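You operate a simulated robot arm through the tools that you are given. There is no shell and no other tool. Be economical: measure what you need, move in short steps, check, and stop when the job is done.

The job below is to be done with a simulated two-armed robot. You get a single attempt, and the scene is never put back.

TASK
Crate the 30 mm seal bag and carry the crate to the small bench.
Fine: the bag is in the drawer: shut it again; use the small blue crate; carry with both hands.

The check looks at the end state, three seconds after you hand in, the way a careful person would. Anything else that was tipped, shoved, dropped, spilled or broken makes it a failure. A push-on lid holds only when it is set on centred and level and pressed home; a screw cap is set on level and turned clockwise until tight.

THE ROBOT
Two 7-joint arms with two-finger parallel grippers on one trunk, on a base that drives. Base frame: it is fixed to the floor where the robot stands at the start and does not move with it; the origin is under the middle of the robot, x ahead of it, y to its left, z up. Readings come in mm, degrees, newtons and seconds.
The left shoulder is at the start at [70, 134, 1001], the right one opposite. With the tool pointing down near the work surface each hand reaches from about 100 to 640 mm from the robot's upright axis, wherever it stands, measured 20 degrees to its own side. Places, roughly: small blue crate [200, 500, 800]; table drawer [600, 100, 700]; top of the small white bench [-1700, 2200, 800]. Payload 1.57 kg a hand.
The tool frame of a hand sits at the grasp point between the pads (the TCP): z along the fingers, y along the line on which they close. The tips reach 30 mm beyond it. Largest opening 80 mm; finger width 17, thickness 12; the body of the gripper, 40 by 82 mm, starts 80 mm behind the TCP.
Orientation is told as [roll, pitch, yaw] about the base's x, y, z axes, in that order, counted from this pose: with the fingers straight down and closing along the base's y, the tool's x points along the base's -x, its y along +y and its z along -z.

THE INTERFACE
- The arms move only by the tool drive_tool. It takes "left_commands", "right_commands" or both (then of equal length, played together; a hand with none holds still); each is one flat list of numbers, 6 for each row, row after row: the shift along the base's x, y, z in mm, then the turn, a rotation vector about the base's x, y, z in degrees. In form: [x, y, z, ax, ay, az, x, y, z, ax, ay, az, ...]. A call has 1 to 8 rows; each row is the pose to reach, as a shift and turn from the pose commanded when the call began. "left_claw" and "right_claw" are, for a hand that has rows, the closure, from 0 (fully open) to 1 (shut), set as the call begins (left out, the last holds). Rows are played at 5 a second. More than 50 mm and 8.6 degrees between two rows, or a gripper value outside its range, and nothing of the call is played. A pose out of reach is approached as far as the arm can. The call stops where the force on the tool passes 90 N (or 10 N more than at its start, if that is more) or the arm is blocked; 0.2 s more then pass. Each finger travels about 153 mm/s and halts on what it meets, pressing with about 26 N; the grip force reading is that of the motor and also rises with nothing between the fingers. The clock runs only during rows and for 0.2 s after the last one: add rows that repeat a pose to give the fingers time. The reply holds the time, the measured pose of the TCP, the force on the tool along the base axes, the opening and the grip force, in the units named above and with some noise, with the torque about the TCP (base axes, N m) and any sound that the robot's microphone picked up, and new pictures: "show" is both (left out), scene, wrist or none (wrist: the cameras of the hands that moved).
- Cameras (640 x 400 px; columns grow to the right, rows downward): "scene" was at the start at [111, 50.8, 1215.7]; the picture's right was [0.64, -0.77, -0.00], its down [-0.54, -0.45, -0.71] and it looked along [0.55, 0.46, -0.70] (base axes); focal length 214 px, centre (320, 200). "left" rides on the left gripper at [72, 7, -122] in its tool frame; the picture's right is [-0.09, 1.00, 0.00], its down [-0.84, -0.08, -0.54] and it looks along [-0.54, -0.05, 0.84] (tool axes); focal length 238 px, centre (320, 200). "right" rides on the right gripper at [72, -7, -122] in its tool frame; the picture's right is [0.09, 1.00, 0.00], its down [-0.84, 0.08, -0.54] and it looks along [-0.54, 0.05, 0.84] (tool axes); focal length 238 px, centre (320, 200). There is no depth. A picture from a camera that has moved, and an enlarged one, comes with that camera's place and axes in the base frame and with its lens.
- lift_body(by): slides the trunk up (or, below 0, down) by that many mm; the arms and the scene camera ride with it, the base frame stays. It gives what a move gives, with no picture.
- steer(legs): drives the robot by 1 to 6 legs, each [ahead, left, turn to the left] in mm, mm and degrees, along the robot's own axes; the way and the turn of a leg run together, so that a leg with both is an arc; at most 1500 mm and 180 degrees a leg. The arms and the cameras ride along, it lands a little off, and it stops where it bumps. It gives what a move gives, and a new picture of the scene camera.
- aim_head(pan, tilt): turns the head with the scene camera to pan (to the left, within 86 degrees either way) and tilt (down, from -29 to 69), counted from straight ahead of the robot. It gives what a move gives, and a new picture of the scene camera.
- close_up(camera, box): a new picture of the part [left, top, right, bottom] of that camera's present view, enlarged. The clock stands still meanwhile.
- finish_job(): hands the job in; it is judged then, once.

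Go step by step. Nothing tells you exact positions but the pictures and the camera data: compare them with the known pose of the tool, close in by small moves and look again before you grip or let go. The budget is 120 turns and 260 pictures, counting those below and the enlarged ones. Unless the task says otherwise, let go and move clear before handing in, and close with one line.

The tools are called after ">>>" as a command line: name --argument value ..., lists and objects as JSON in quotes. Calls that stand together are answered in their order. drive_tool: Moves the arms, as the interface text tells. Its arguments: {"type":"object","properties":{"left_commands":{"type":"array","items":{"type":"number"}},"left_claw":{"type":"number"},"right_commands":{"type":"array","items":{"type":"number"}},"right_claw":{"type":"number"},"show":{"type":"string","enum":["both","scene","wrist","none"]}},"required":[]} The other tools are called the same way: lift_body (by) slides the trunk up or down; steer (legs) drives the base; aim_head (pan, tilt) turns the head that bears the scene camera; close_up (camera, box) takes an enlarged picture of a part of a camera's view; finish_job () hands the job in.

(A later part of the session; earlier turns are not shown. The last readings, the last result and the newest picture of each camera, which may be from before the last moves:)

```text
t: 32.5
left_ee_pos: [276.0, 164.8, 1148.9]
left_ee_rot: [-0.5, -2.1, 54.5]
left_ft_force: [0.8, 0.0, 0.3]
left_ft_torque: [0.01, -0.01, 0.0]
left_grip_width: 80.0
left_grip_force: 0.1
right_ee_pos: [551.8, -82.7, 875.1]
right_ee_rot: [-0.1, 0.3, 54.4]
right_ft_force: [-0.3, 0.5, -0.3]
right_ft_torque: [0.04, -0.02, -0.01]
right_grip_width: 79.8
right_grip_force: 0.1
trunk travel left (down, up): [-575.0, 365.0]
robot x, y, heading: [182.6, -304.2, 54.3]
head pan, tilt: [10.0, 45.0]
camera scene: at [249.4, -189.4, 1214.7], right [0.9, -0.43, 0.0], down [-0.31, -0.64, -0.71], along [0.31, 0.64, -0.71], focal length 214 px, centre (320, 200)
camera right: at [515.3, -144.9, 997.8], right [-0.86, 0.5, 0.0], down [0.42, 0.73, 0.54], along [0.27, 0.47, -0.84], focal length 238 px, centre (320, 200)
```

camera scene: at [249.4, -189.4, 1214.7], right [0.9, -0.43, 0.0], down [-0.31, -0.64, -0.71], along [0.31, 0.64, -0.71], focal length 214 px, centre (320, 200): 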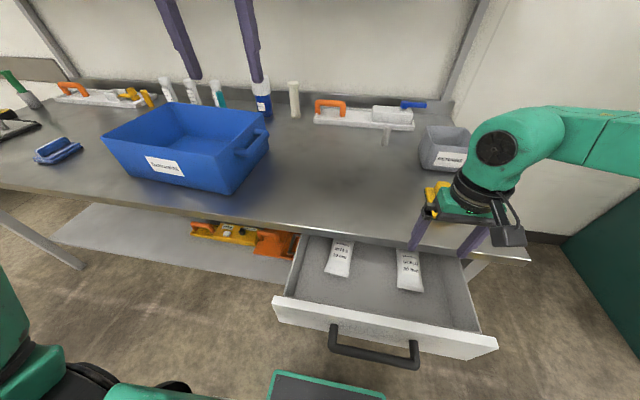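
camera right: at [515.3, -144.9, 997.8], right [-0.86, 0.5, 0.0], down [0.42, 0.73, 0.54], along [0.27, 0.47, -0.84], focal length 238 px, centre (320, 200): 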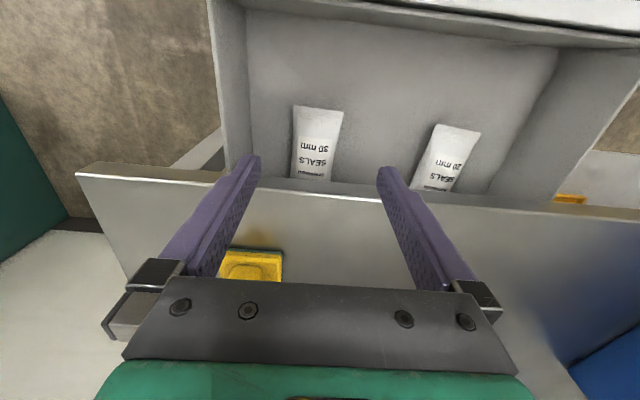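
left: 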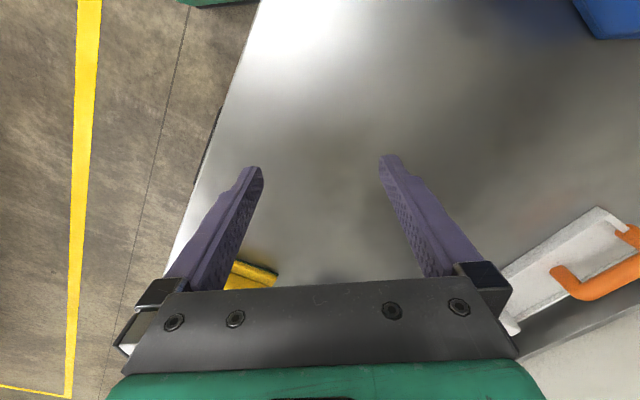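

The 30 mm bag lies along the drawer's depth, its near end at about [551, -87, 672]. I'll tilt the hand 15° so the gripper body clears the table edge, and go down above it.

>>> drive_tool --right_commands '[5, 6, -20, 6.1, -4.3, 0, 11, 12, -50, 12.2, -8.7, 0, 17, 18, -85, 12.2, -8.7, 0]'

>>> close_up --camera "scene" --box '[340, 180, 500, 300]'

```text
t: 33.3
left_ee_pos: [277.7, 165.9, 1149.4]
left_ee_rot: [-0.6, -2.1, 54.4]
left_ft_force: [-0.1, -0.4, 0.2]
left_ft_torque: [-0.01, -0.01, 0.04]
left_grip_width: 80.0
left_grip_force: 0.1
right_ee_pos: [569.5, -65.5, 787.8]
right_ee_rot: [0.0, -14.9, 54.5]
right_ft_force: [-0.1, 0.6, 0.4]
right_ft_torque: [-0.03, -0.01, 0.03]
right_grip_width: 80.0
right_grip_force: 0.1
trunk travel left (down, up): [-575.0, 365.0]
robot x, y, heading: [187.9, -302.1, 54.4]
head pan, tilt: [10.0, 45.0]
camera scene: at [249.8, -188.2, 1214.6], right [0.9, -0.43, 0.0], down [-0.31, -0.64, -0.71], along [0.31, 0.64, -0.71], focal length 214 px, centre (320, 200)
camera right: at [517.1, -151.2, 887.8], right [-0.86, 0.51, -0.02], down [0.33, 0.59, 0.74], along [0.39, 0.63, -0.67], focal length 238 px, centre (320, 200)
```

scene: 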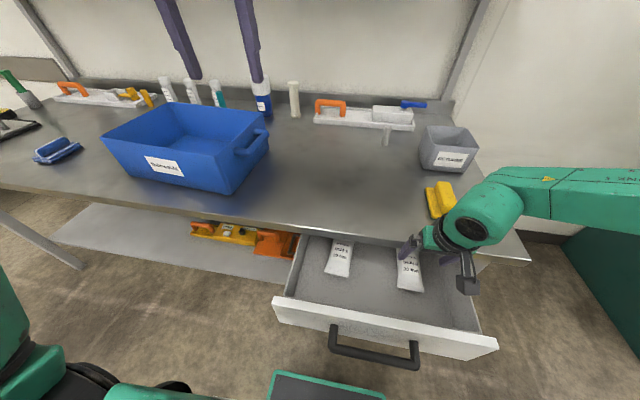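
right: 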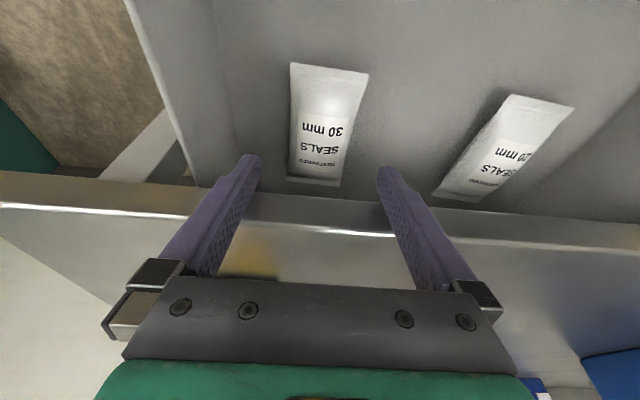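

```text
3.33 times, centred on (420, 240) of scene
camera zoom: at [249.8, -188.2, 1214.6], right [0.9, -0.43, 0.0], down [-0.31, -0.64, -0.71], along [0.31, 0.64, -0.71], focal length 715 px, centre (-13, 67)
```

zoom: 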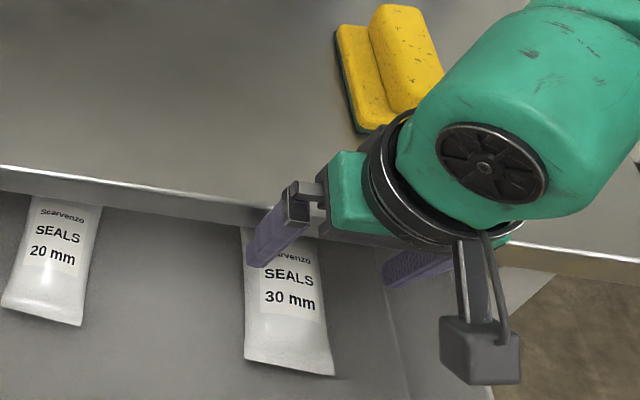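

>>> drive_tool --right_commands '[2, 3, -40, 0, 0, 0, 4, 6, -76, 0, 0, 0]'

>>> close_up --camera "scene" --box '[340, 200, 500, 320]'

```text
t: 33.9
left_ee_pos: [275.7, 162.3, 1152.1]
left_ee_rot: [-0.4, -2.3, 54.2]
left_ft_force: [0.3, -0.7, 0.1]
left_ft_torque: [0.07, -0.01, 0.01]
left_grip_width: 80.0
left_grip_force: 0.0
right_ee_pos: [572.0, -60.8, 712.1]
right_ee_rot: [0.0, -15.1, 54.5]
right_ft_force: [0.7, 0.4, 0.8]
right_ft_torque: [-0.02, 0.02, -0.01]
right_grip_width: 80.0
right_grip_force: 0.0
trunk travel left (down, up): [-575.0, 365.0]
robot x, y, heading: [185.9, -303.0, 54.2]
head pan, tilt: [10.0, 45.0]
camera scene: at [247.4, -191.5, 1215.2], right [0.9, -0.43, 0.0], down [-0.31, -0.64, -0.71], along [0.31, 0.64, -0.71], focal length 214 px, centre (320, 200)
camera right: at [519.3, -147.8, 811.9], right [-0.86, 0.51, -0.02], down [0.32, 0.59, 0.74], along [0.39, 0.63, -0.67], focal length 238 px, centre (320, 200)
```

scene: 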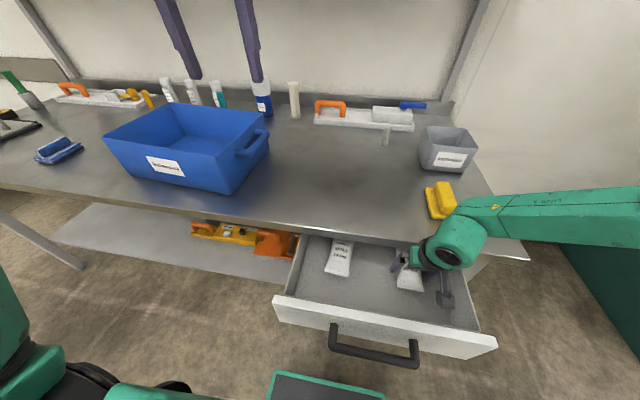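
right: 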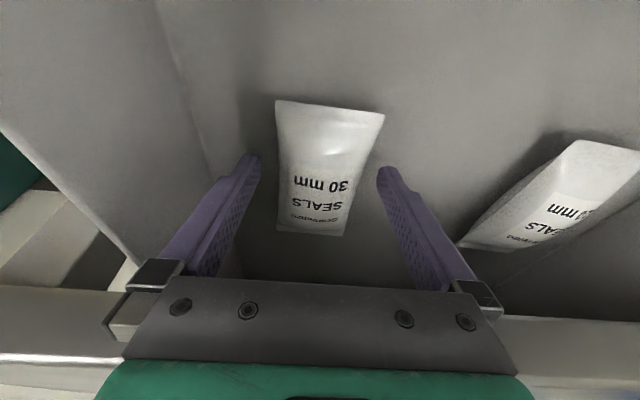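

```text
3.33 times, centred on (420, 260) of scene
camera zoom: at [247.4, -191.5, 1215.2], right [0.9, -0.43, 0.0], down [-0.31, -0.64, -0.71], along [0.31, 0.64, -0.71], focal length 715 px, centre (-13, 0)
```

zoom: 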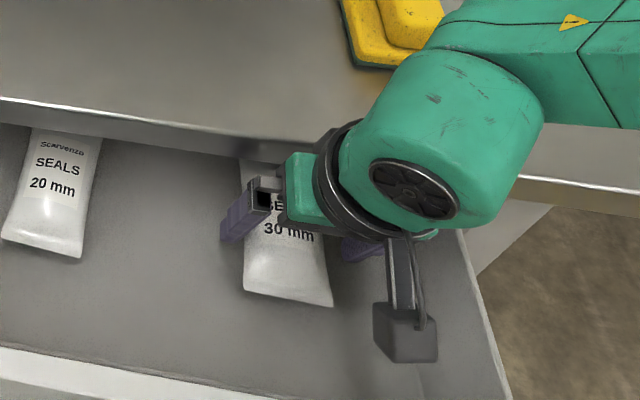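

The bag is centred between the fingers. I'll go down a few mm more and close.

>>> drive_tool --right_commands '[0, 0, -5, 0, 0, 0, 0, 0, -9, 0, 0, 0]' --show "none"

>>> drive_tool --right_commands '[0, 0, 0, 0, 0, 0, 0, 0, 0, 0, 0, 0, 0, 0, 0, 0, 0, 0]' --right_claw 1 --show "wrist"

```text
t: 34.5
left_ee_pos: [273.3, 157.2, 1154.5]
left_ee_rot: [-0.3, -2.6, 54.4]
left_ft_force: [0.3, 0.4, 0.2]
left_ft_torque: [-0.03, 0.05, 0.02]
left_grip_width: 80.1
left_grip_force: 0.0
right_ee_pos: [572.9, -59.7, 712.0]
right_ee_rot: [0.0, -16.2, 54.3]
right_ft_force: [20.2, -7.2, 74.1]
right_ft_torque: [0.9, 0.18, -0.27]
right_grip_width: 80.0
right_grip_force: 0.0
trunk travel left (down, up): [-575.0, 365.0]
robot x, y, heading: [186.9, -300.3, 54.4]
head pan, tilt: [10.0, 45.0]
```

```text
t: 35.3
left_ee_pos: [271.2, 156.8, 1154.2]
left_ee_rot: [-0.4, -2.6, 54.4]
left_ft_force: [0.5, 0.4, 0.5]
left_ft_torque: [0.02, 0.0, 0.0]
left_grip_width: 79.8
left_grip_force: 0.0
right_ee_pos: [572.7, -59.2, 712.0]
right_ee_rot: [0.0, -16.1, 54.5]
right_ft_force: [22.5, -8.6, 79.8]
right_ft_torque: [0.85, 0.01, -0.24]
right_grip_width: 61.8
right_grip_force: 26.1
trunk travel left (down, up): [-575.0, 365.0]
robot x, y, heading: [186.1, -301.9, 54.2]
head pan, tilt: [10.0, 45.0]
camera right: at [518.4, -147.9, 809.0], right [-0.86, 0.51, -0.03], down [0.32, 0.58, 0.75], along [0.4, 0.64, -0.66], focal length 238 px, centre (320, 200)
```

right: 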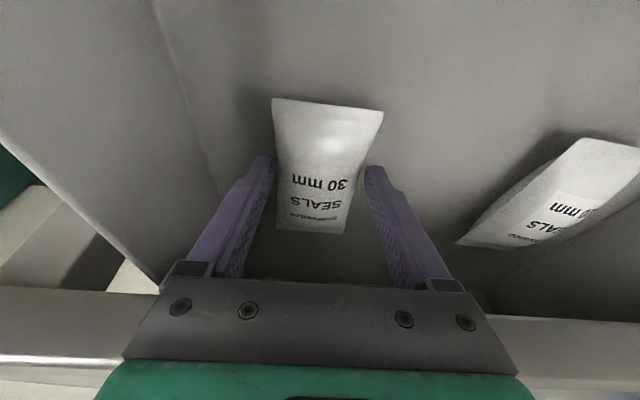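

The tips reached the floor at about 680 and the grip holds at 62 mm. I'll lift slightly and check.

>>> drive_tool --right_commands '[0, 0, 12, 0, 0, 0, 0, 0, 30, 0, 0, 0, 0, 0, 45, 0, 0, 0]' --show "both"

```text
t: 36.1
left_ee_pos: [275.8, 164.8, 1148.7]
left_ee_rot: [-0.4, -2.1, 54.4]
left_ft_force: [1.0, -0.7, -0.2]
left_ft_torque: [0.01, 0.04, 0.02]
left_grip_width: 80.0
left_grip_force: 0.0
right_ee_pos: [571.9, -60.2, 749.3]
right_ee_rot: [-0.1, -14.6, 54.7]
right_ft_force: [1.0, 0.4, 0.1]
right_ft_torque: [-0.02, -0.02, 0.01]
right_grip_width: 0.0
right_grip_force: 21.0
trunk travel left (down, up): [-575.0, 365.0]
robot x, y, heading: [188.2, -301.8, 54.3]
head pan, tilt: [10.0, 45.0]
camera scene: at [248.6, -189.6, 1214.5], right [0.9, -0.43, 0.0], down [-0.31, -0.64, -0.71], along [0.31, 0.64, -0.71], focal length 214 px, centre (320, 200)
camera right: at [519.1, -146.3, 849.7], right [-0.86, 0.5, -0.02], down [0.33, 0.59, 0.74], along [0.39, 0.63, -0.68], focal length 238 px, centre (320, 200)
```

scene: 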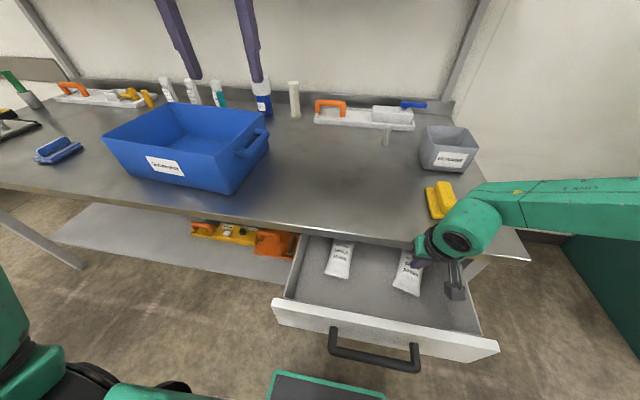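
right: 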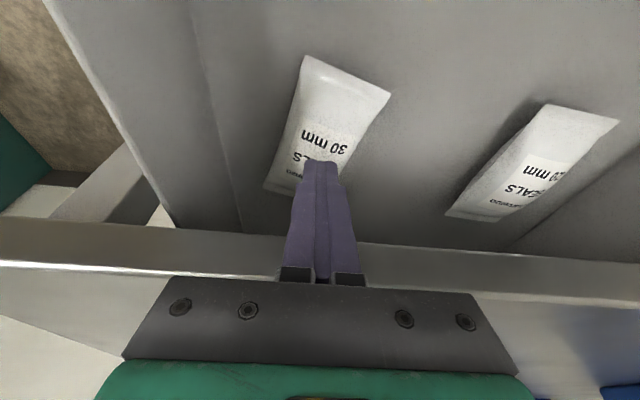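

The bag slipped out, because the tilted tips only touched its thin side edges. I'll take a closer look at its shape.

>>> close_up --camera "right" --box '[220, 30, 420, 230]'

>>> close_up --camera "scene" --box '[300, 220, 460, 320]'

```text
2.00 times, centred on (320, 130) of right
camera zoom: at [519.1, -146.3, 849.7], right [-0.86, 0.5, -0.02], down [0.33, 0.59, 0.74], along [0.39, 0.63, -0.68], focal length 477 px, centre (320, 340)
```

zoom: 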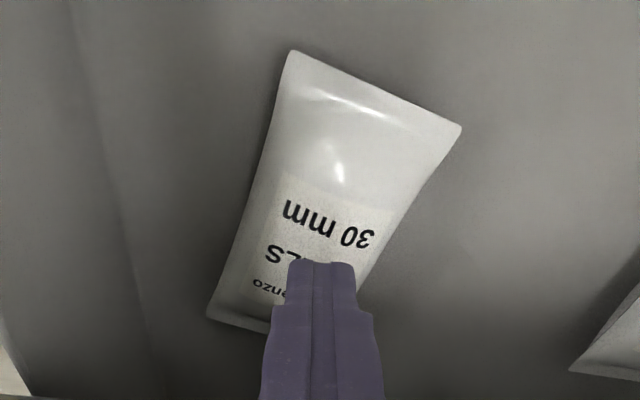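

```text
4.00 times, centred on (380, 270) of scene
camera zoom: at [248.6, -189.6, 1214.5], right [0.9, -0.43, 0.0], down [-0.31, -0.64, -0.71], along [0.31, 0.64, -0.71], focal length 858 px, centre (80, -80)
```

zoom: 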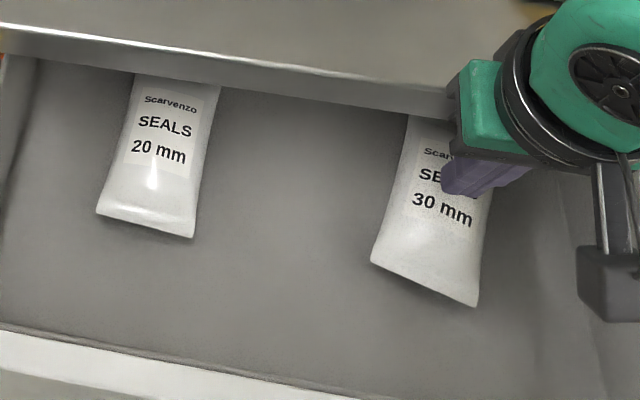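

It's a pillow bag, narrowest in the middle, so I need to grip it at its centre, which the table edge now covers. I'll back the base off and pull the drawer further out with closed fingers hooked inside its front panel.

>>> drive_tool --right_commands '[-10, -14, 25, 0, 0, 0, -20, -28, 60, -6.1, 4.3, 0, -30, -42, 110, -12.2, 8.7, 0]' --right_claw 1 --show "none"

>>> steer --legs '[[-110, 0, 0]]'

```text
refused: row 3 steps farther than a row can; nothing moved
```

```text
t: 37.2
left_ee_pos: [214.6, 78.9, 1150.1]
left_ee_rot: [-0.4, -2.1, 54.3]
left_ft_force: [0.7, 0.2, -0.1]
left_ft_torque: [0.02, -0.02, 0.03]
left_grip_width: 79.9
left_grip_force: 0.1
right_ee_pos: [509.4, -146.6, 750.1]
right_ee_rot: [0.0, -14.8, 54.5]
right_ft_force: [0.0, 0.2, 0.5]
right_ft_torque: [0.01, 0.0, -0.01]
right_grip_width: 0.1
right_grip_force: 21.2
trunk travel left (down, up): [-575.0, 365.0]
robot x, y, heading: [122.6, -390.3, 54.2]
head pan, tilt: [10.0, 45.0]
camera scene: at [186.9, -276.0, 1214.7], right [0.9, -0.43, 0.0], down [-0.31, -0.64, -0.71], along [0.31, 0.64, -0.71], focal length 214 px, centre (320, 200)
```

scene: 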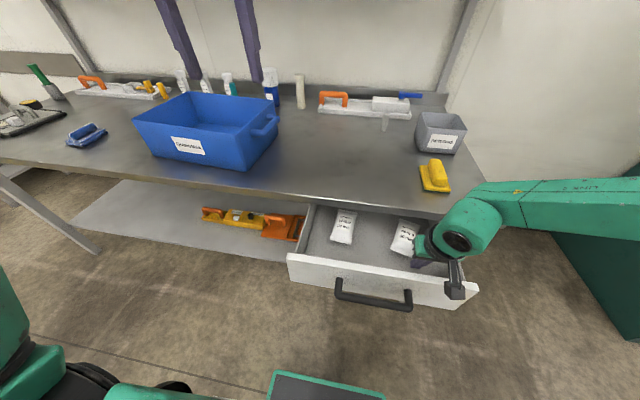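

>>> drive_tool --right_commands '[-30, 21, 0, -6, 4.3, 0, -60, 42, 0, -12, 8.6, 0, -60, 42, -15, -12, 8.6, 0]' --right_claw 1 --show "none"

>>> drive_tool --right_commands '[-17, -24, 0, 0, 0, 0, -30, -42, 0, 0, 0, 0, -43, -60, 0, 0, 0, 0, -56, -78, 0, 0, 0, 0]'

```text
t: 38.0
left_ee_pos: [215.3, 77.0, 1150.9]
left_ee_rot: [-0.4, -2.1, 54.4]
left_ft_force: [0.6, -0.2, -0.3]
left_ft_torque: [0.0, 0.01, -0.01]
left_grip_width: 80.1
left_grip_force: 0.0
right_ee_pos: [451.1, -107.7, 736.6]
right_ee_rot: [0.0, 0.1, 54.6]
right_ft_force: [-0.5, 0.6, 0.5]
right_ft_torque: [0.04, 0.0, -0.05]
right_grip_width: 0.1
right_grip_force: 21.1
trunk travel left (down, up): [-575.0, 365.0]
robot x, y, heading: [126.4, -387.6, 54.4]
head pan, tilt: [10.0, 45.0]
```

```text
t: 39.0
left_ee_pos: [214.4, 77.0, 1149.7]
left_ee_rot: [-0.5, -2.0, 54.3]
left_ft_force: [-0.6, -1.7, 0.3]
left_ft_torque: [0.01, -0.03, 0.01]
left_grip_width: 79.9
left_grip_force: 0.1
right_ee_pos: [393.1, -184.2, 735.9]
right_ee_rot: [0.0, -0.1, 54.5]
right_ft_force: [0.6, 0.4, 1.1]
right_ft_torque: [-0.05, 0.01, 0.0]
right_grip_width: 0.0
right_grip_force: 21.3
trunk travel left (down, up): [-575.0, 365.0]
robot x, y, heading: [122.2, -390.2, 54.3]
head pan, tilt: [10.0, 45.0]
camera scene: at [186.1, -276.8, 1214.8], right [0.9, -0.43, 0.0], down [-0.31, -0.64, -0.71], along [0.31, 0.64, -0.71], focal length 214 px, centre (320, 200)
camera right: at [357.2, -247.0, 858.2], right [-0.86, 0.5, 0.0], down [0.42, 0.73, 0.54], along [0.27, 0.47, -0.84], focal length 238 px, centre (320, 200)
```

scene: 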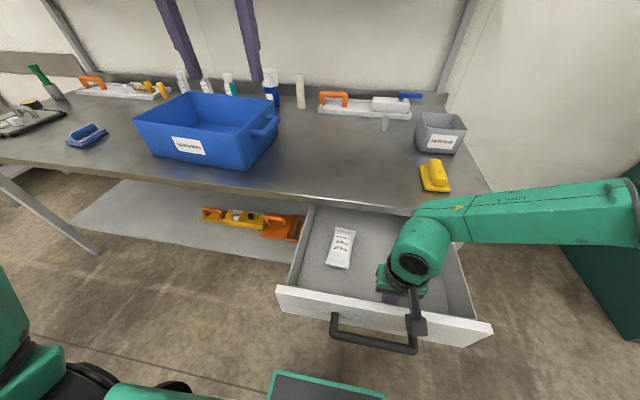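
right: 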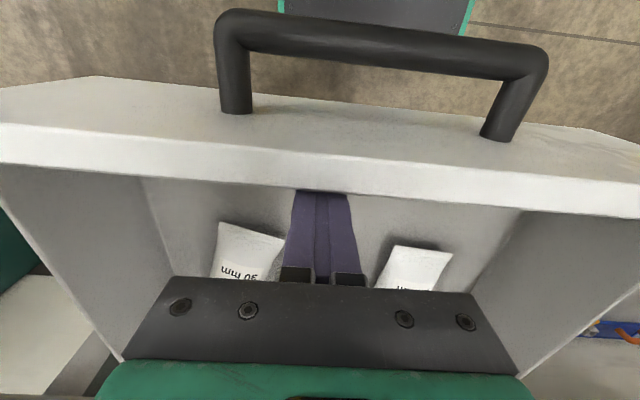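

The drawer follows. I'll pull it another 45 mm.

>>> drive_tool --right_commands '[-10, -14, 0, 0, 0, 0, -18, -26, 0, 0, 0, 0, -27, -38, 0, 0, 0, 0]' --show "none"

>>> drive_tool --right_commands '[10, 14, 20, 0, 0, 0, 20, 28, 50, 0, 0, 0, 35, 38, 85, 0, 0, 0, 60, 30, 120, 0, 0, 0]' --right_claw 0

```text
t: 39.9
left_ee_pos: [218.6, 82.4, 1146.9]
left_ee_rot: [-0.5, -2.0, 54.5]
left_ft_force: [-0.1, -0.9, 0.9]
left_ft_torque: [0.08, -0.04, 0.01]
left_grip_width: 80.0
left_grip_force: 0.0
right_ee_pos: [383.4, -199.0, 738.4]
right_ee_rot: [0.5, -3.0, 53.9]
right_ft_force: [25.5, 34.4, -16.8]
right_ft_torque: [-0.37, 0.36, 0.24]
right_grip_width: 0.0
right_grip_force: 21.1
trunk travel left (down, up): [-575.0, 365.0]
robot x, y, heading: [125.7, -385.5, 54.9]
head pan, tilt: [10.0, 45.0]
stopped in row 3 (right hand): the force on the tool passed its limit (the readings are from after the stop); the commanded pose is now the measured one
```

```text
t: 40.9
left_ee_pos: [215.9, 78.8, 1150.4]
left_ee_rot: [-0.3, -2.2, 54.4]
left_ft_force: [-0.3, -0.4, -0.2]
left_ft_torque: [-0.01, 0.02, -0.03]
left_grip_width: 79.9
left_grip_force: 0.0
right_ee_pos: [440.4, -177.0, 861.3]
right_ee_rot: [0.5, -2.2, 54.0]
right_ft_force: [0.8, 0.0, 0.1]
right_ft_torque: [0.0, 0.01, 0.0]
right_grip_width: 80.0
right_grip_force: 0.0
trunk travel left (down, up): [-575.0, 365.0]
robot x, y, heading: [124.3, -384.8, 54.3]
head pan, tilt: [10.0, 45.0]
camera scene: at [187.9, -276.9, 1214.9], right [0.9, -0.43, 0.0], down [-0.31, -0.64, -0.71], along [0.31, 0.64, -0.71], focal length 214 px, centre (320, 200)
camera right: at [400.8, -243.6, 980.9], right [-0.86, 0.51, 0.0], down [0.42, 0.7, 0.57], along [0.29, 0.5, -0.82], focal length 238 px, centre (320, 200)
```

scene: 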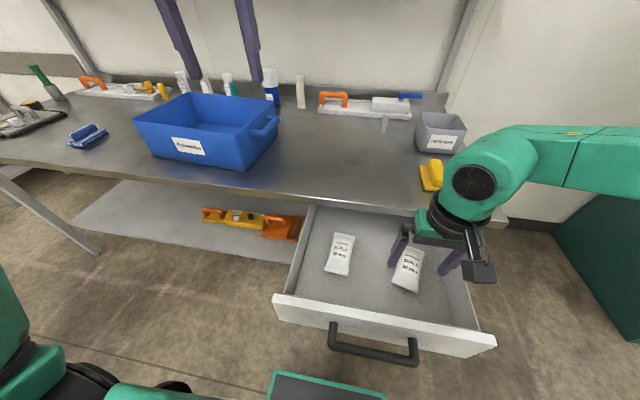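
right: 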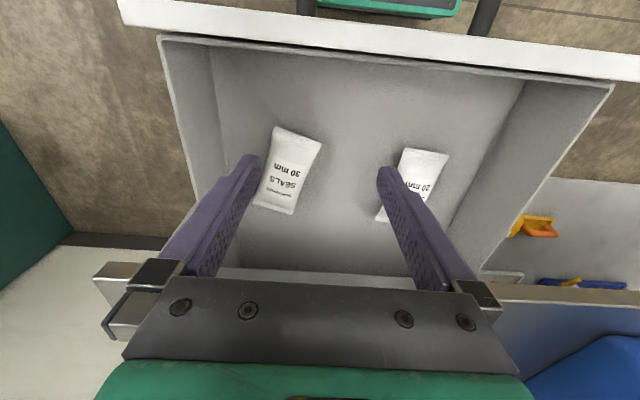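

The drawer is at its stop and the whole bag is free, with its centre at about [522, -129] and its axis at about 40°. I'll align above it.

>>> drive_tool --right_commands '[28, 16, 0, -0.9, 0.6, -4.7, 55, 32, -20, -1.8, 1.3, -9.4, 82, 48, -50, -1.8, 1.3, -14, 82, 48, -80, -1.8, 1.3, -14]' --right_claw 0

```text
t: 41.9
left_ee_pos: [216.7, 78.9, 1150.5]
left_ee_rot: [-0.4, -2.1, 54.4]
left_ft_force: [0.4, 0.1, -0.5]
left_ft_torque: [0.01, 0.0, 0.01]
left_grip_width: 80.0
left_grip_force: 0.1
right_ee_pos: [520.5, -128.3, 778.8]
right_ee_rot: [0.1, 0.0, 40.0]
right_ft_force: [-1.2, -0.5, 0.0]
right_ft_torque: [-0.01, -0.03, -0.04]
right_grip_width: 80.1
right_grip_force: 0.0
trunk travel left (down, up): [-575.0, 365.0]
robot x, y, heading: [122.4, -387.3, 54.5]
head pan, tilt: [10.0, 45.0]
camera scene: at [187.8, -275.0, 1214.8], right [0.9, -0.43, 0.0], down [-0.31, -0.64, -0.71], along [0.31, 0.64, -0.71], focal length 214 px, centre (320, 200)
camera right: at [470.5, -178.9, 901.5], right [-0.71, 0.7, 0.0], down [0.59, 0.6, 0.54], along [0.38, 0.39, -0.84], focal length 238 px, centre (320, 200)
```

scene: 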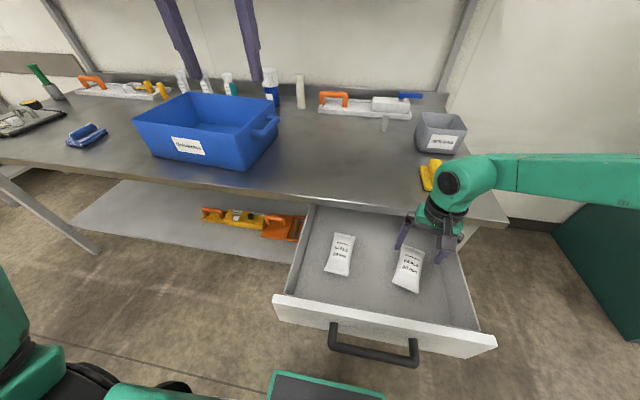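
right: 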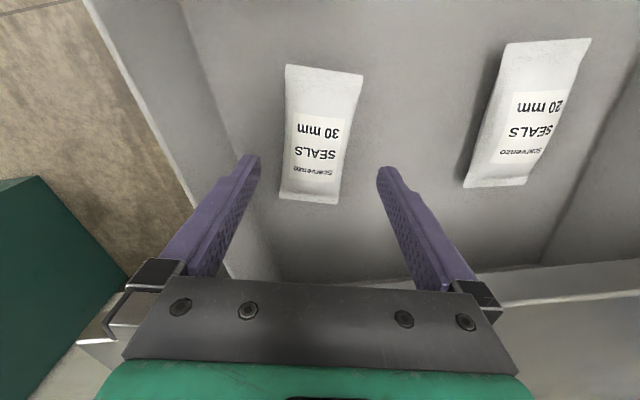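

>>> drive_tool --right_commands '[2, 1, -30, 0, 0, -0.8, 4, 2, -56, 0, 0, -1.5, 4, 2, -65, 0, 0, -1.5]' --show "wrist"

```text
t: 42.7
left_ee_pos: [216.9, 79.2, 1150.2]
left_ee_rot: [-0.5, -2.0, 54.5]
left_ft_force: [-0.6, 0.3, 0.4]
left_ft_torque: [0.02, 0.02, 0.0]
left_grip_width: 80.1
left_grip_force: 0.1
right_ee_pos: [523.8, -125.2, 714.2]
right_ee_rot: [0.0, -0.1, 38.4]
right_ft_force: [0.2, 0.1, 0.1]
right_ft_torque: [-0.01, 0.0, 0.02]
right_grip_width: 80.0
right_grip_force: 0.1
trunk travel left (down, up): [-575.0, 365.0]
robot x, y, heading: [121.7, -384.8, 54.1]
head pan, tilt: [10.0, 45.0]
camera right: at [471.9, -176.0, 836.9], right [-0.69, 0.72, 0.0], down [0.61, 0.58, 0.54], along [0.39, 0.38, -0.84], focal length 238 px, centre (320, 200)
```

right: 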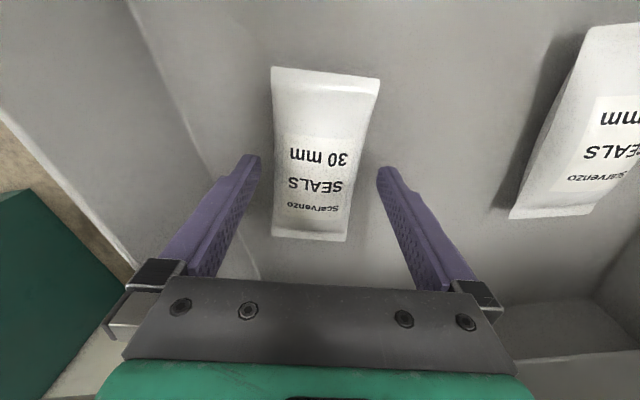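

>>> drive_tool --right_commands '[0, 0, -2, 0, 0, 0, 0, 0, -2, 0, 0, 0, 0, 0, -2, 0, 0, 0, 0, 0, -2, 0, 0, 0]' --right_claw 1 --show "none"

>>> drive_tool --right_commands '[0, 0, 10, 0, 0, 0, 0, 0, 25, 0, 0, 0, 0, 0, 40, 0, 0, 0]' --show "wrist"

```text
t: 43.7
left_ee_pos: [214.1, 78.4, 1150.2]
left_ee_rot: [-0.5, -2.2, 54.4]
left_ft_force: [-0.5, -0.8, -1.1]
left_ft_torque: [-0.02, 0.03, -0.02]
left_grip_width: 80.1
left_grip_force: 0.1
right_ee_pos: [522.4, -125.0, 714.1]
right_ee_rot: [0.2, -0.2, 38.5]
right_ft_force: [5.5, 1.4, 18.2]
right_ft_torque: [-0.1, 0.05, 0.01]
right_grip_width: 60.9
right_grip_force: 26.3
trunk travel left (down, up): [-575.0, 365.0]
robot x, y, heading: [125.4, -394.7, 54.1]
head pan, tilt: [10.0, 45.0]
```

```text
t: 44.5
left_ee_pos: [215.5, 79.4, 1149.5]
left_ee_rot: [-0.4, -2.2, 54.3]
left_ft_force: [0.6, -0.1, -0.3]
left_ft_torque: [0.0, 0.01, 0.02]
left_grip_width: 79.9
left_grip_force: 0.1
right_ee_pos: [522.4, -126.4, 751.5]
right_ee_rot: [0.1, 0.1, 38.5]
right_ft_force: [0.9, 0.0, -1.1]
right_ft_torque: [0.0, 0.01, -0.01]
right_grip_width: 60.6
right_grip_force: 25.7
trunk travel left (down, up): [-575.0, 365.0]
robot x, y, heading: [123.5, -387.9, 54.4]
head pan, tilt: [10.0, 45.0]
camera right: at [471.3, -177.0, 874.5], right [-0.69, 0.72, 0.0], down [0.61, 0.58, 0.54], along [0.39, 0.38, -0.84], focal length 238 px, centre (320, 200)
```

right: 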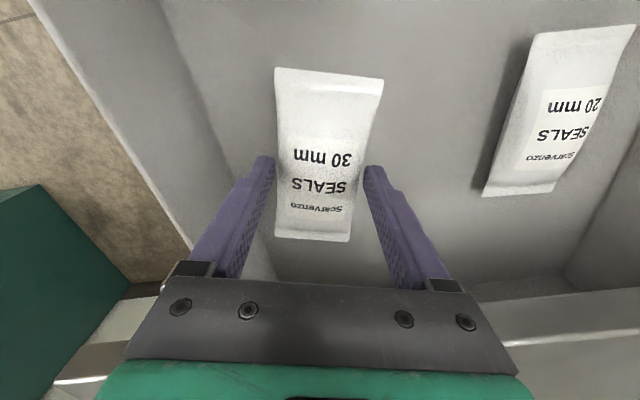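

The 30 mm bag is firmly held across its middle. I'll raise it, then drive around to the crate.

>>> drive_tool --right_commands '[0, 0, 45, 0, 0, 0, -10, -10, 90, 0, 0, 0, -30, -30, 130, 0, 0, 0, -50, -50, 150, 0, 0, 0]' --show "none"

>>> lift_body --by 130

>>> steer --legs '[[0, 610, 0]]'

```text
t: 45.5
left_ee_pos: [214.6, 78.9, 1149.8]
left_ee_rot: [-0.3, -2.2, 54.4]
left_ft_force: [0.0, -0.4, 0.2]
left_ft_torque: [0.01, 0.01, 0.0]
left_grip_width: 79.9
left_grip_force: 0.0
right_ee_pos: [472.7, -178.3, 902.6]
right_ee_rot: [0.1, -0.1, 38.4]
right_ft_force: [0.3, -0.5, -0.9]
right_ft_torque: [-0.01, -0.04, 0.01]
right_grip_width: 60.6
right_grip_force: 26.1
trunk travel left (down, up): [-575.0, 365.0]
robot x, y, heading: [124.6, -388.2, 54.3]
head pan, tilt: [10.0, 45.0]
```

```text
t: 47.1
left_ee_pos: [215.9, 80.2, 1280.8]
left_ee_rot: [-0.4, -2.2, 54.4]
left_ft_force: [0.3, 0.7, -0.2]
left_ft_torque: [0.0, 0.0, 0.01]
left_grip_width: 80.2
left_grip_force: 0.1
right_ee_pos: [472.5, -178.2, 1032.4]
right_ee_rot: [0.2, 0.0, 38.4]
right_ft_force: [0.7, 0.0, -0.7]
right_ft_torque: [0.0, 0.01, 0.01]
right_grip_width: 61.1
right_grip_force: 25.8
trunk travel left (down, up): [-705.0, 235.0]
robot x, y, heading: [126.1, -387.1, 54.3]
head pan, tilt: [10.0, 45.0]
```

```text
t: 50.5
left_ee_pos: [-271.2, 434.9, 1280.7]
left_ee_rot: [-0.4, -2.0, 53.9]
left_ft_force: [-0.5, 0.3, -0.2]
left_ft_torque: [0.0, -0.01, -0.04]
left_grip_width: 79.7
left_grip_force: 0.1
right_ee_pos: [-17.2, 175.7, 1032.6]
right_ee_rot: [0.1, 0.1, 38.0]
right_ft_force: [1.1, 0.2, -1.6]
right_ft_torque: [0.03, 0.04, -0.03]
right_grip_width: 61.0
right_grip_force: 26.5
trunk travel left (down, up): [-705.0, 235.0]
robot x, y, heading: [-368.4, -30.0, 53.8]
head pan, tilt: [10.0, 45.0]
camera scene: at [-302.7, 80.6, 1344.7], right [0.9, -0.44, 0.0], down [-0.31, -0.63, -0.71], along [0.31, 0.63, -0.71], focal length 214 px, centre (320, 200)
```

scene: 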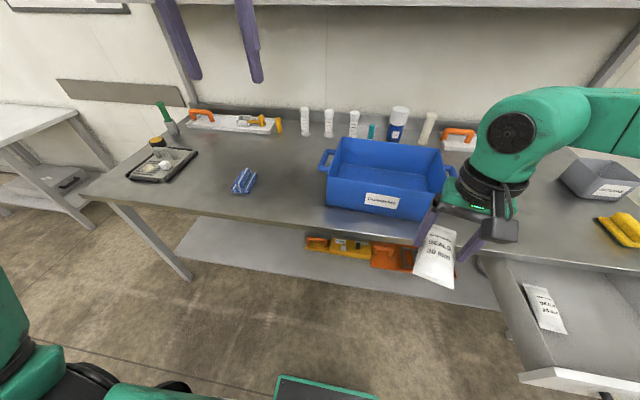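

The bag is held clear. The crate's centre is about [154, 520], turned about -44°, with handles near [5, 665] and [303, 375]. I'll drive in.

>>> steer --legs '[[250, 60, 0]]'

```text
t: 52.4
left_ee_pos: [-174.3, 670.1, 1279.5]
left_ee_rot: [-0.4, -2.3, 53.7]
left_ft_force: [-0.2, 0.1, 0.3]
left_ft_torque: [0.04, 0.01, 0.01]
left_grip_width: 79.8
left_grip_force: 0.1
right_ee_pos: [80.4, 411.1, 1032.3]
right_ee_rot: [0.1, -0.1, 37.8]
right_ft_force: [0.2, 0.3, -1.1]
right_ft_torque: [-0.01, -0.01, -0.02]
right_grip_width: 60.8
right_grip_force: 25.8
trunk travel left (down, up): [-705.0, 235.0]
robot x, y, heading: [-272.8, 212.1, 53.8]
head pan, tilt: [10.0, 45.0]
camera scene: at [-206.2, 315.6, 1344.9], right [0.9, -0.44, 0.0], down [-0.31, -0.63, -0.71], along [0.31, 0.63, -0.71], focal length 214 px, centre (320, 200)
```

scene: 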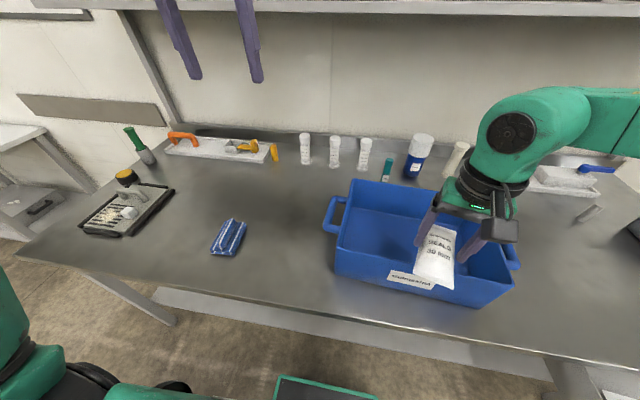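

>>> drive_tool --right_commands '[27, 30, 0, 0, 0, 0, 54, 60, 0, 0, 0, 0, 80, 89, 0, 0, 0, 0]'

```text
t: 53.2
left_ee_pos: [-171.8, 672.9, 1278.1]
left_ee_rot: [-0.5, -2.0, 53.7]
left_ft_force: [0.3, -1.0, -0.3]
left_ft_torque: [0.0, 0.03, 0.03]
left_grip_width: 80.0
left_grip_force: 0.1
right_ee_pos: [159.9, 503.2, 1032.2]
right_ee_rot: [0.0, 0.1, 37.7]
right_ft_force: [0.2, 0.0, -0.6]
right_ft_torque: [0.0, 0.01, 0.04]
right_grip_width: 60.8
right_grip_force: 25.7
trunk travel left (down, up): [-705.0, 235.0]
robot x, y, heading: [-268.3, 203.9, 53.7]
head pan, tilt: [10.0, 45.0]
camera scene: at [-203.9, 318.9, 1344.5], right [0.9, -0.44, 0.0], down [-0.31, -0.63, -0.71], along [0.31, 0.63, -0.71], focal length 214 px, centre (320, 200)
camera right: at [109.0, 452.9, 1154.7], right [-0.68, 0.73, 0.0], down [0.62, 0.57, 0.54], along [0.39, 0.37, -0.84], focal length 238 px, centre (320, 200)
```

scene: 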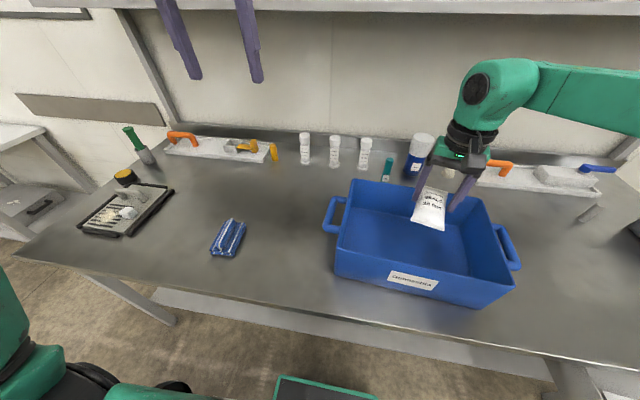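
right: 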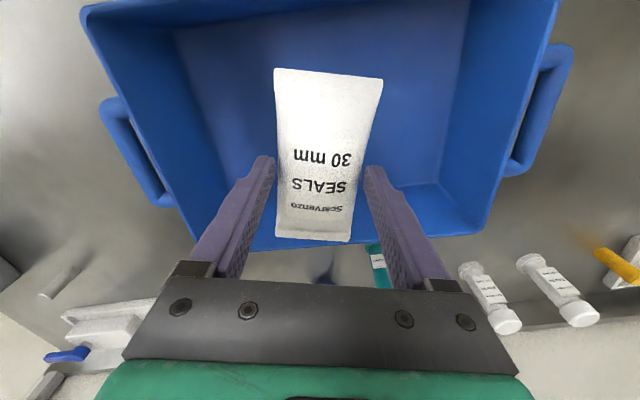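

The bag is above the crate's middle, which is about [160, 513]. I'll lower it inside.

>>> drive_tool --right_commands '[0, 2, -45, 0, 0, 0, 0, 4, -90, 0, 0, 0, 0, 5, -135, 0, 0, 0, 0, 5, -165, 0, 0, 0]'

```text
t: 54.2
left_ee_pos: [-171.7, 671.1, 1280.2]
left_ee_rot: [-0.3, -2.1, 53.7]
left_ft_force: [0.4, 0.6, 0.1]
left_ft_torque: [-0.02, 0.0, 0.04]
left_grip_width: 79.9
left_grip_force: 0.1
right_ee_pos: [161.2, 502.5, 869.2]
right_ee_rot: [0.3, -0.1, 37.9]
right_ft_force: [0.0, -0.5, -0.5]
right_ft_torque: [0.01, 0.01, 0.02]
right_grip_width: 61.0
right_grip_force: 25.8
right hand out of reach, approached as far as the arm can: row 4
trunk travel left (down, up): [-705.0, 235.0]
robot x, y, heading: [-270.1, 207.8, 53.5]
head pan, tilt: [10.0, 45.0]
camera scene: at [-205.0, 317.1, 1344.7], right [0.9, -0.44, 0.0], down [-0.31, -0.63, -0.71], along [0.31, 0.63, -0.71], focal length 214 px, centre (320, 200)
camera right: at [109.0, 452.0, 990.9], right [-0.68, 0.73, 0.0], down [0.61, 0.57, 0.54], along [0.39, 0.37, -0.84], focal length 238 px, centre (320, 200)
```

scene: 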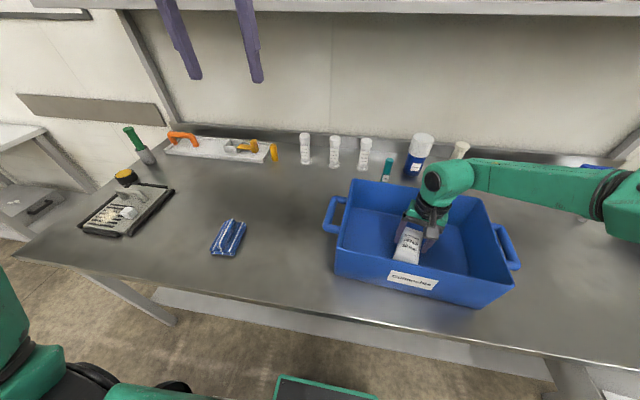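
right: 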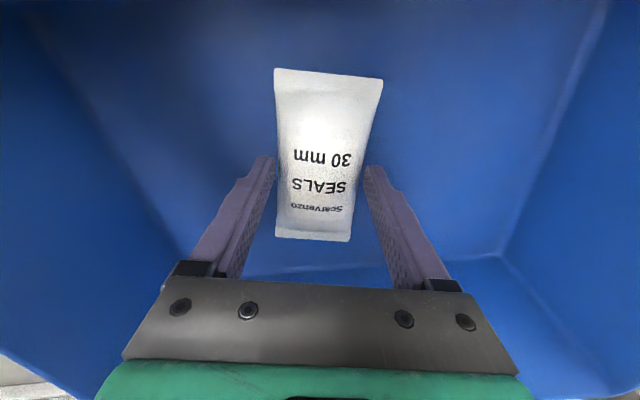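

>>> lift_body --by -22

>>> drive_tool --right_commands '[0, 0, 0, 0, 0, 0]' --show "wrist"

```text
t: 54.8
left_ee_pos: [-177.0, 669.8, 1258.2]
left_ee_rot: [-0.5, -2.2, 53.7]
left_ft_force: [0.1, -0.2, -0.4]
left_ft_torque: [0.01, 0.01, -0.01]
left_grip_width: 79.9
left_grip_force: 0.1
right_ee_pos: [158.4, 501.7, 848.8]
right_ee_rot: [0.3, -0.1, 37.9]
right_ft_force: [-3.4, -1.3, 17.5]
right_ft_torque: [-0.04, 0.12, 0.11]
right_grip_width: 62.3
right_grip_force: 25.8
trunk travel left (down, up): [-683.0, 257.0]
robot x, y, heading: [-273.5, 204.4, 53.7]
head pan, tilt: [10.0, 45.0]
```

```text
t: 55.2
left_ee_pos: [-176.6, 669.7, 1259.1]
left_ee_rot: [-0.5, -2.1, 53.7]
left_ft_force: [-0.3, -0.3, 0.9]
left_ft_torque: [0.01, -0.01, 0.0]
left_grip_width: 80.1
left_grip_force: 0.1
right_ee_pos: [157.8, 500.4, 848.3]
right_ee_rot: [0.2, -0.2, 37.8]
right_ft_force: [-3.4, 0.3, 13.5]
right_ft_torque: [-0.01, 0.22, -0.07]
right_grip_width: 62.3
right_grip_force: 25.6
trunk travel left (down, up): [-683.0, 257.0]
robot x, y, heading: [-268.2, 204.4, 53.7]
head pan, tilt: [10.0, 45.0]
camera right: at [106.0, 451.1, 970.6], right [-0.68, 0.73, 0.0], down [0.61, 0.57, 0.55], along [0.4, 0.37, -0.84], focal length 238 px, centre (320, 200)
```

right: 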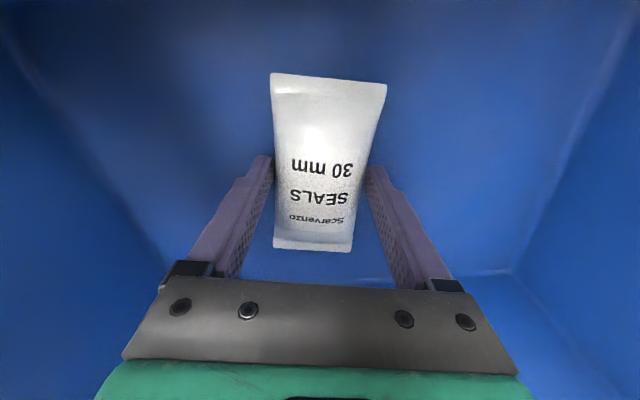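

The bag rests on the crate floor. I'll release it and lift out.

>>> drive_tool --right_commands '[0, 0, 0, 0, 0, 0, 0, 0, 0, 0, 0, 0, 0, 0, 0, 0, 0, 0]' --right_claw 0 --show "none"

>>> drive_tool --right_commands '[0, 0, 40, 0, 0, 0, 0, 0, 80, 0, 0, 0, 0, 0, 120, 0, 0, 0, 0, 0, 160, 0, 0, 0, -30, -30, 180, 0, 0, 0, -60, -60, 190, 0, 0, 0]'

```text
t: 56.0
left_ee_pos: [-172.8, 671.6, 1258.4]
left_ee_rot: [-0.3, -2.1, 53.8]
left_ft_force: [0.7, 0.3, 0.6]
left_ft_torque: [0.04, 0.03, 0.0]
left_grip_width: 80.2
left_grip_force: 0.0
right_ee_pos: [160.3, 503.1, 847.2]
right_ee_rot: [0.2, -0.1, 37.7]
right_ft_force: [-0.1, -0.3, -0.2]
right_ft_torque: [0.02, 0.04, -0.01]
right_grip_width: 80.0
right_grip_force: 0.1
trunk travel left (down, up): [-683.0, 257.0]
robot x, y, heading: [-266.9, 208.0, 53.6]
head pan, tilt: [10.0, 45.0]
```

```text
t: 57.4
left_ee_pos: [-175.3, 668.9, 1259.2]
left_ee_rot: [-0.5, -2.2, 53.7]
left_ft_force: [0.8, -1.4, 0.9]
left_ft_torque: [0.02, -0.02, -0.01]
left_grip_width: 80.1
left_grip_force: 0.1
right_ee_pos: [101.2, 437.4, 1037.5]
right_ee_rot: [0.2, -0.2, 37.8]
right_ft_force: [-0.6, -0.5, 0.6]
right_ft_torque: [0.02, -0.04, -0.02]
right_grip_width: 80.1
right_grip_force: 0.0
trunk travel left (down, up): [-683.0, 257.0]
robot x, y, heading: [-269.7, 203.7, 53.7]
head pan, tilt: [10.0, 45.0]
camera scene: at [-207.0, 315.1, 1323.0], right [0.9, -0.44, 0.0], down [-0.31, -0.63, -0.71], along [0.31, 0.63, -0.71], focal length 214 px, centre (320, 200)
camera right: at [48.5, 388.5, 1159.8], right [-0.68, 0.73, 0.0], down [0.61, 0.57, 0.55], along [0.4, 0.38, -0.84], focal length 238 px, centre (320, 200)
```

scene: 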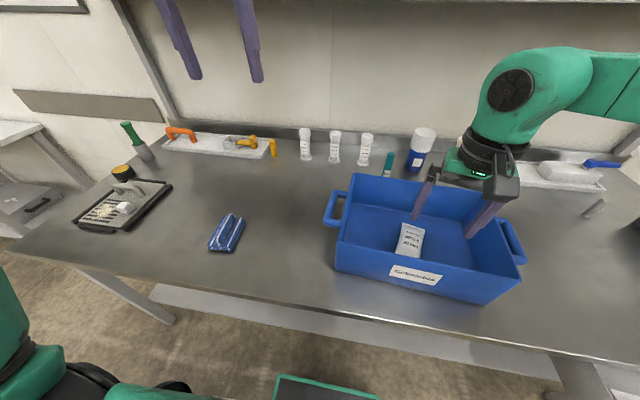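
right: 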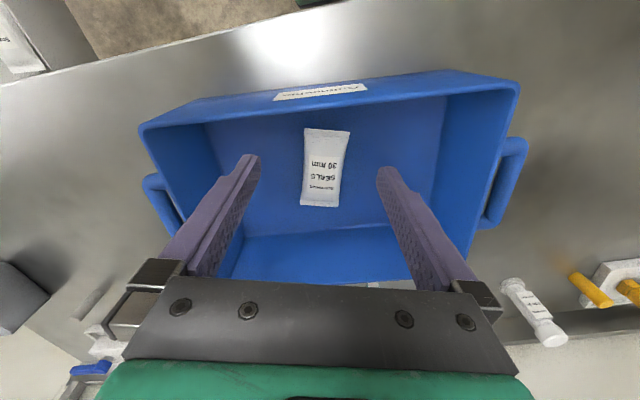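

The 30 mm bag is in the crate. Next I'll back away, go round to the drawer front and shut it.

>>> steer --legs '[[-400, 0, 0], [0, -620, 0.8]]'

>>> lift_body --by -108

```text
t: 63.0
left_ee_pos: [71.4, -8.6, 1258.4]
left_ee_rot: [-0.5, -2.1, 54.7]
left_ft_force: [-0.3, -0.1, -0.1]
left_ft_torque: [0.0, -0.01, -0.01]
left_grip_width: 79.8
left_grip_force: 0.0
right_ee_pos: [352.1, -235.6, 1035.8]
right_ee_rot: [0.2, -0.1, 38.8]
right_ft_force: [-0.8, 1.0, -0.5]
right_ft_torque: [0.02, 0.0, -0.02]
right_grip_width: 79.8
right_grip_force: 0.1
trunk travel left (down, up): [-683.0, 257.0]
robot x, y, heading: [-14.4, -476.1, 54.7]
head pan, tilt: [10.0, 45.0]
camera scene: at [46.1, -364.0, 1322.7], right [0.9, -0.43, 0.0], down [-0.3, -0.64, -0.71], along [0.3, 0.64, -0.71], focal length 214 px, centre (320, 200)
```

scene: 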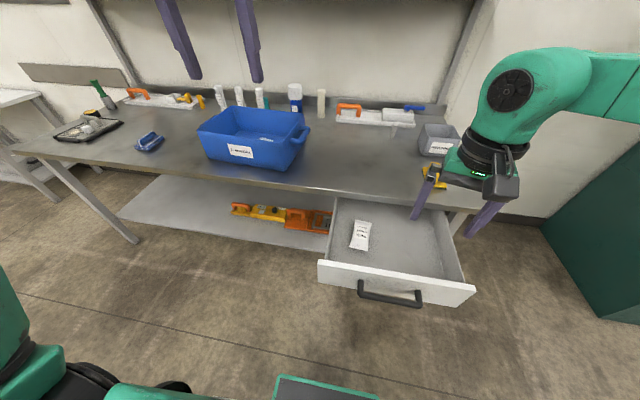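

```text
t: 64.4
left_ee_pos: [71.7, -10.7, 1149.8]
left_ee_rot: [-0.4, -2.1, 54.7]
left_ft_force: [-0.9, 0.2, 0.7]
left_ft_torque: [-0.03, -0.02, 0.02]
left_grip_width: 80.2
left_grip_force: 0.0
right_ee_pos: [351.0, -234.8, 928.2]
right_ee_rot: [0.2, -0.2, 38.9]
right_ft_force: [-0.4, -0.3, 0.6]
right_ft_torque: [-0.01, 0.0, 0.02]
right_grip_width: 79.6
right_grip_force: 0.0
trunk travel left (down, up): [-575.0, 365.0]
robot x, y, heading: [-15.5, -479.1, 54.3]
head pan, tilt: [10.0, 45.0]
```

>>> drive_tool --right_commands '[-30, -21, 0, 0, 0, 0, -59, -41, 0, 0, 0, 0, -62, -45, -45, 0, 0, 0, -62, -45, -90, 0, 0, 0, -62, -45, -135, 0, 0, 0, -62, -45, -180, 0, 0, 0, -62, -45, -206, 0, 0, 0]' --right_claw 1

```text
t: 66.0
left_ee_pos: [72.0, -9.2, 1149.8]
left_ee_rot: [-0.6, -2.0, 54.8]
left_ft_force: [-0.7, -0.8, -0.4]
left_ft_torque: [-0.02, 0.0, -0.03]
left_grip_width: 80.0
left_grip_force: 0.0
right_ee_pos: [289.8, -280.3, 722.8]
right_ee_rot: [0.4, -0.1, 38.8]
right_ft_force: [-0.2, -0.3, 0.9]
right_ft_torque: [0.02, 0.01, -0.01]
right_grip_width: 0.0
right_grip_force: 21.6
trunk travel left (down, up): [-575.0, 365.0]
robot x, y, heading: [-17.6, -476.9, 54.4]
head pan, tilt: [10.0, 45.0]
camera scene: at [46.7, -364.2, 1214.7], right [0.9, -0.43, 0.0], down [-0.3, -0.64, -0.71], along [0.3, 0.64, -0.71], focal length 214 px, centre (320, 200)
camera right: at [239.2, -331.3, 844.7], right [-0.7, 0.72, 0.0], down [0.6, 0.58, 0.54], along [0.39, 0.38, -0.84], focal length 238 px, centre (320, 200)
```

scene: 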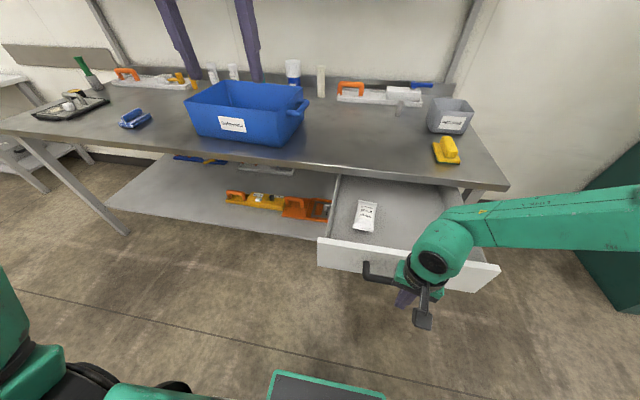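
right: 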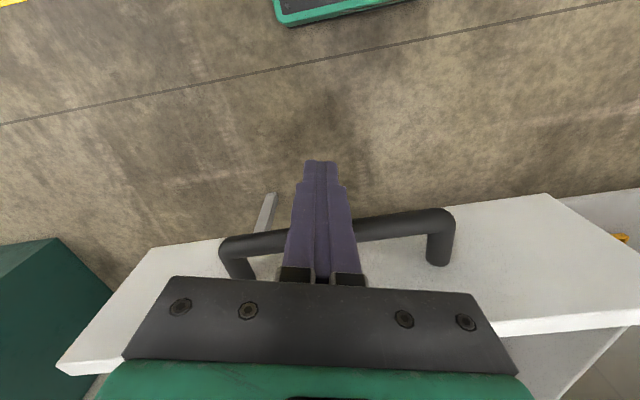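

>>> drive_tool --right_commands '[-2, -3, 0, 4.9, -3.5, 0, -4, -6, 0, 9.8, -7, 0]' --show "none"

>>> steer --legs '[[120, 0, 0], [130, 0, 0]]'

```text
t: 66.6
left_ee_pos: [72.6, -10.1, 1149.6]
left_ee_rot: [-0.5, -2.1, 54.7]
left_ft_force: [0.1, -0.2, -0.2]
left_ft_torque: [0.0, 0.02, 0.01]
left_grip_width: 80.1
left_grip_force: 0.1
right_ee_pos: [286.2, -285.9, 724.3]
right_ee_rot: [3.6, -11.8, 38.4]
right_ft_force: [0.7, 0.9, 0.0]
right_ft_torque: [0.02, -0.04, 0.01]
right_grip_width: 0.0
right_grip_force: 21.0
trunk travel left (down, up): [-575.0, 365.0]
robot x, y, heading: [-13.5, -476.5, 54.7]
head pan, tilt: [10.0, 45.0]
```

```text
t: 68.7
left_ee_pos: [216.9, 194.9, 1150.5]
left_ee_rot: [-0.4, -2.2, 54.7]
left_ft_force: [0.1, 0.1, 0.5]
left_ft_torque: [-0.03, -0.01, -0.04]
left_grip_width: 79.9
left_grip_force: 0.0
right_ee_pos: [432.6, -80.5, 723.2]
right_ee_rot: [3.6, -11.6, 38.4]
right_ft_force: [-0.1, 0.0, 0.2]
right_ft_torque: [0.01, 0.01, 0.01]
right_grip_width: 0.0
right_grip_force: 21.0
trunk travel left (down, up): [-575.0, 365.0]
robot x, y, heading: [127.6, -272.8, 54.6]
head pan, tilt: [10.0, 45.0]
camera scene: at [192.0, -159.9, 1214.8], right [0.9, -0.43, 0.0], down [-0.3, -0.64, -0.71], along [0.3, 0.64, -0.71], focal length 214 px, centre (320, 200)
```

scene: 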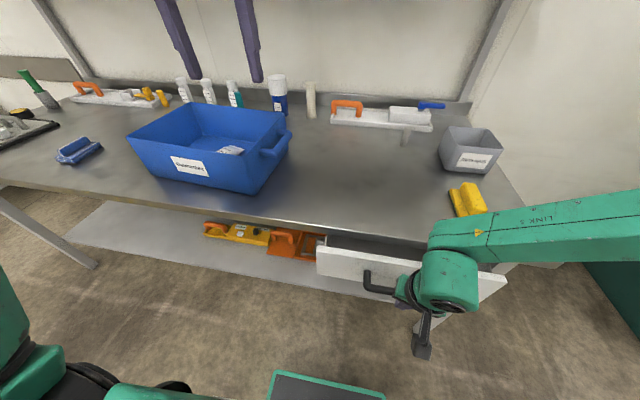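

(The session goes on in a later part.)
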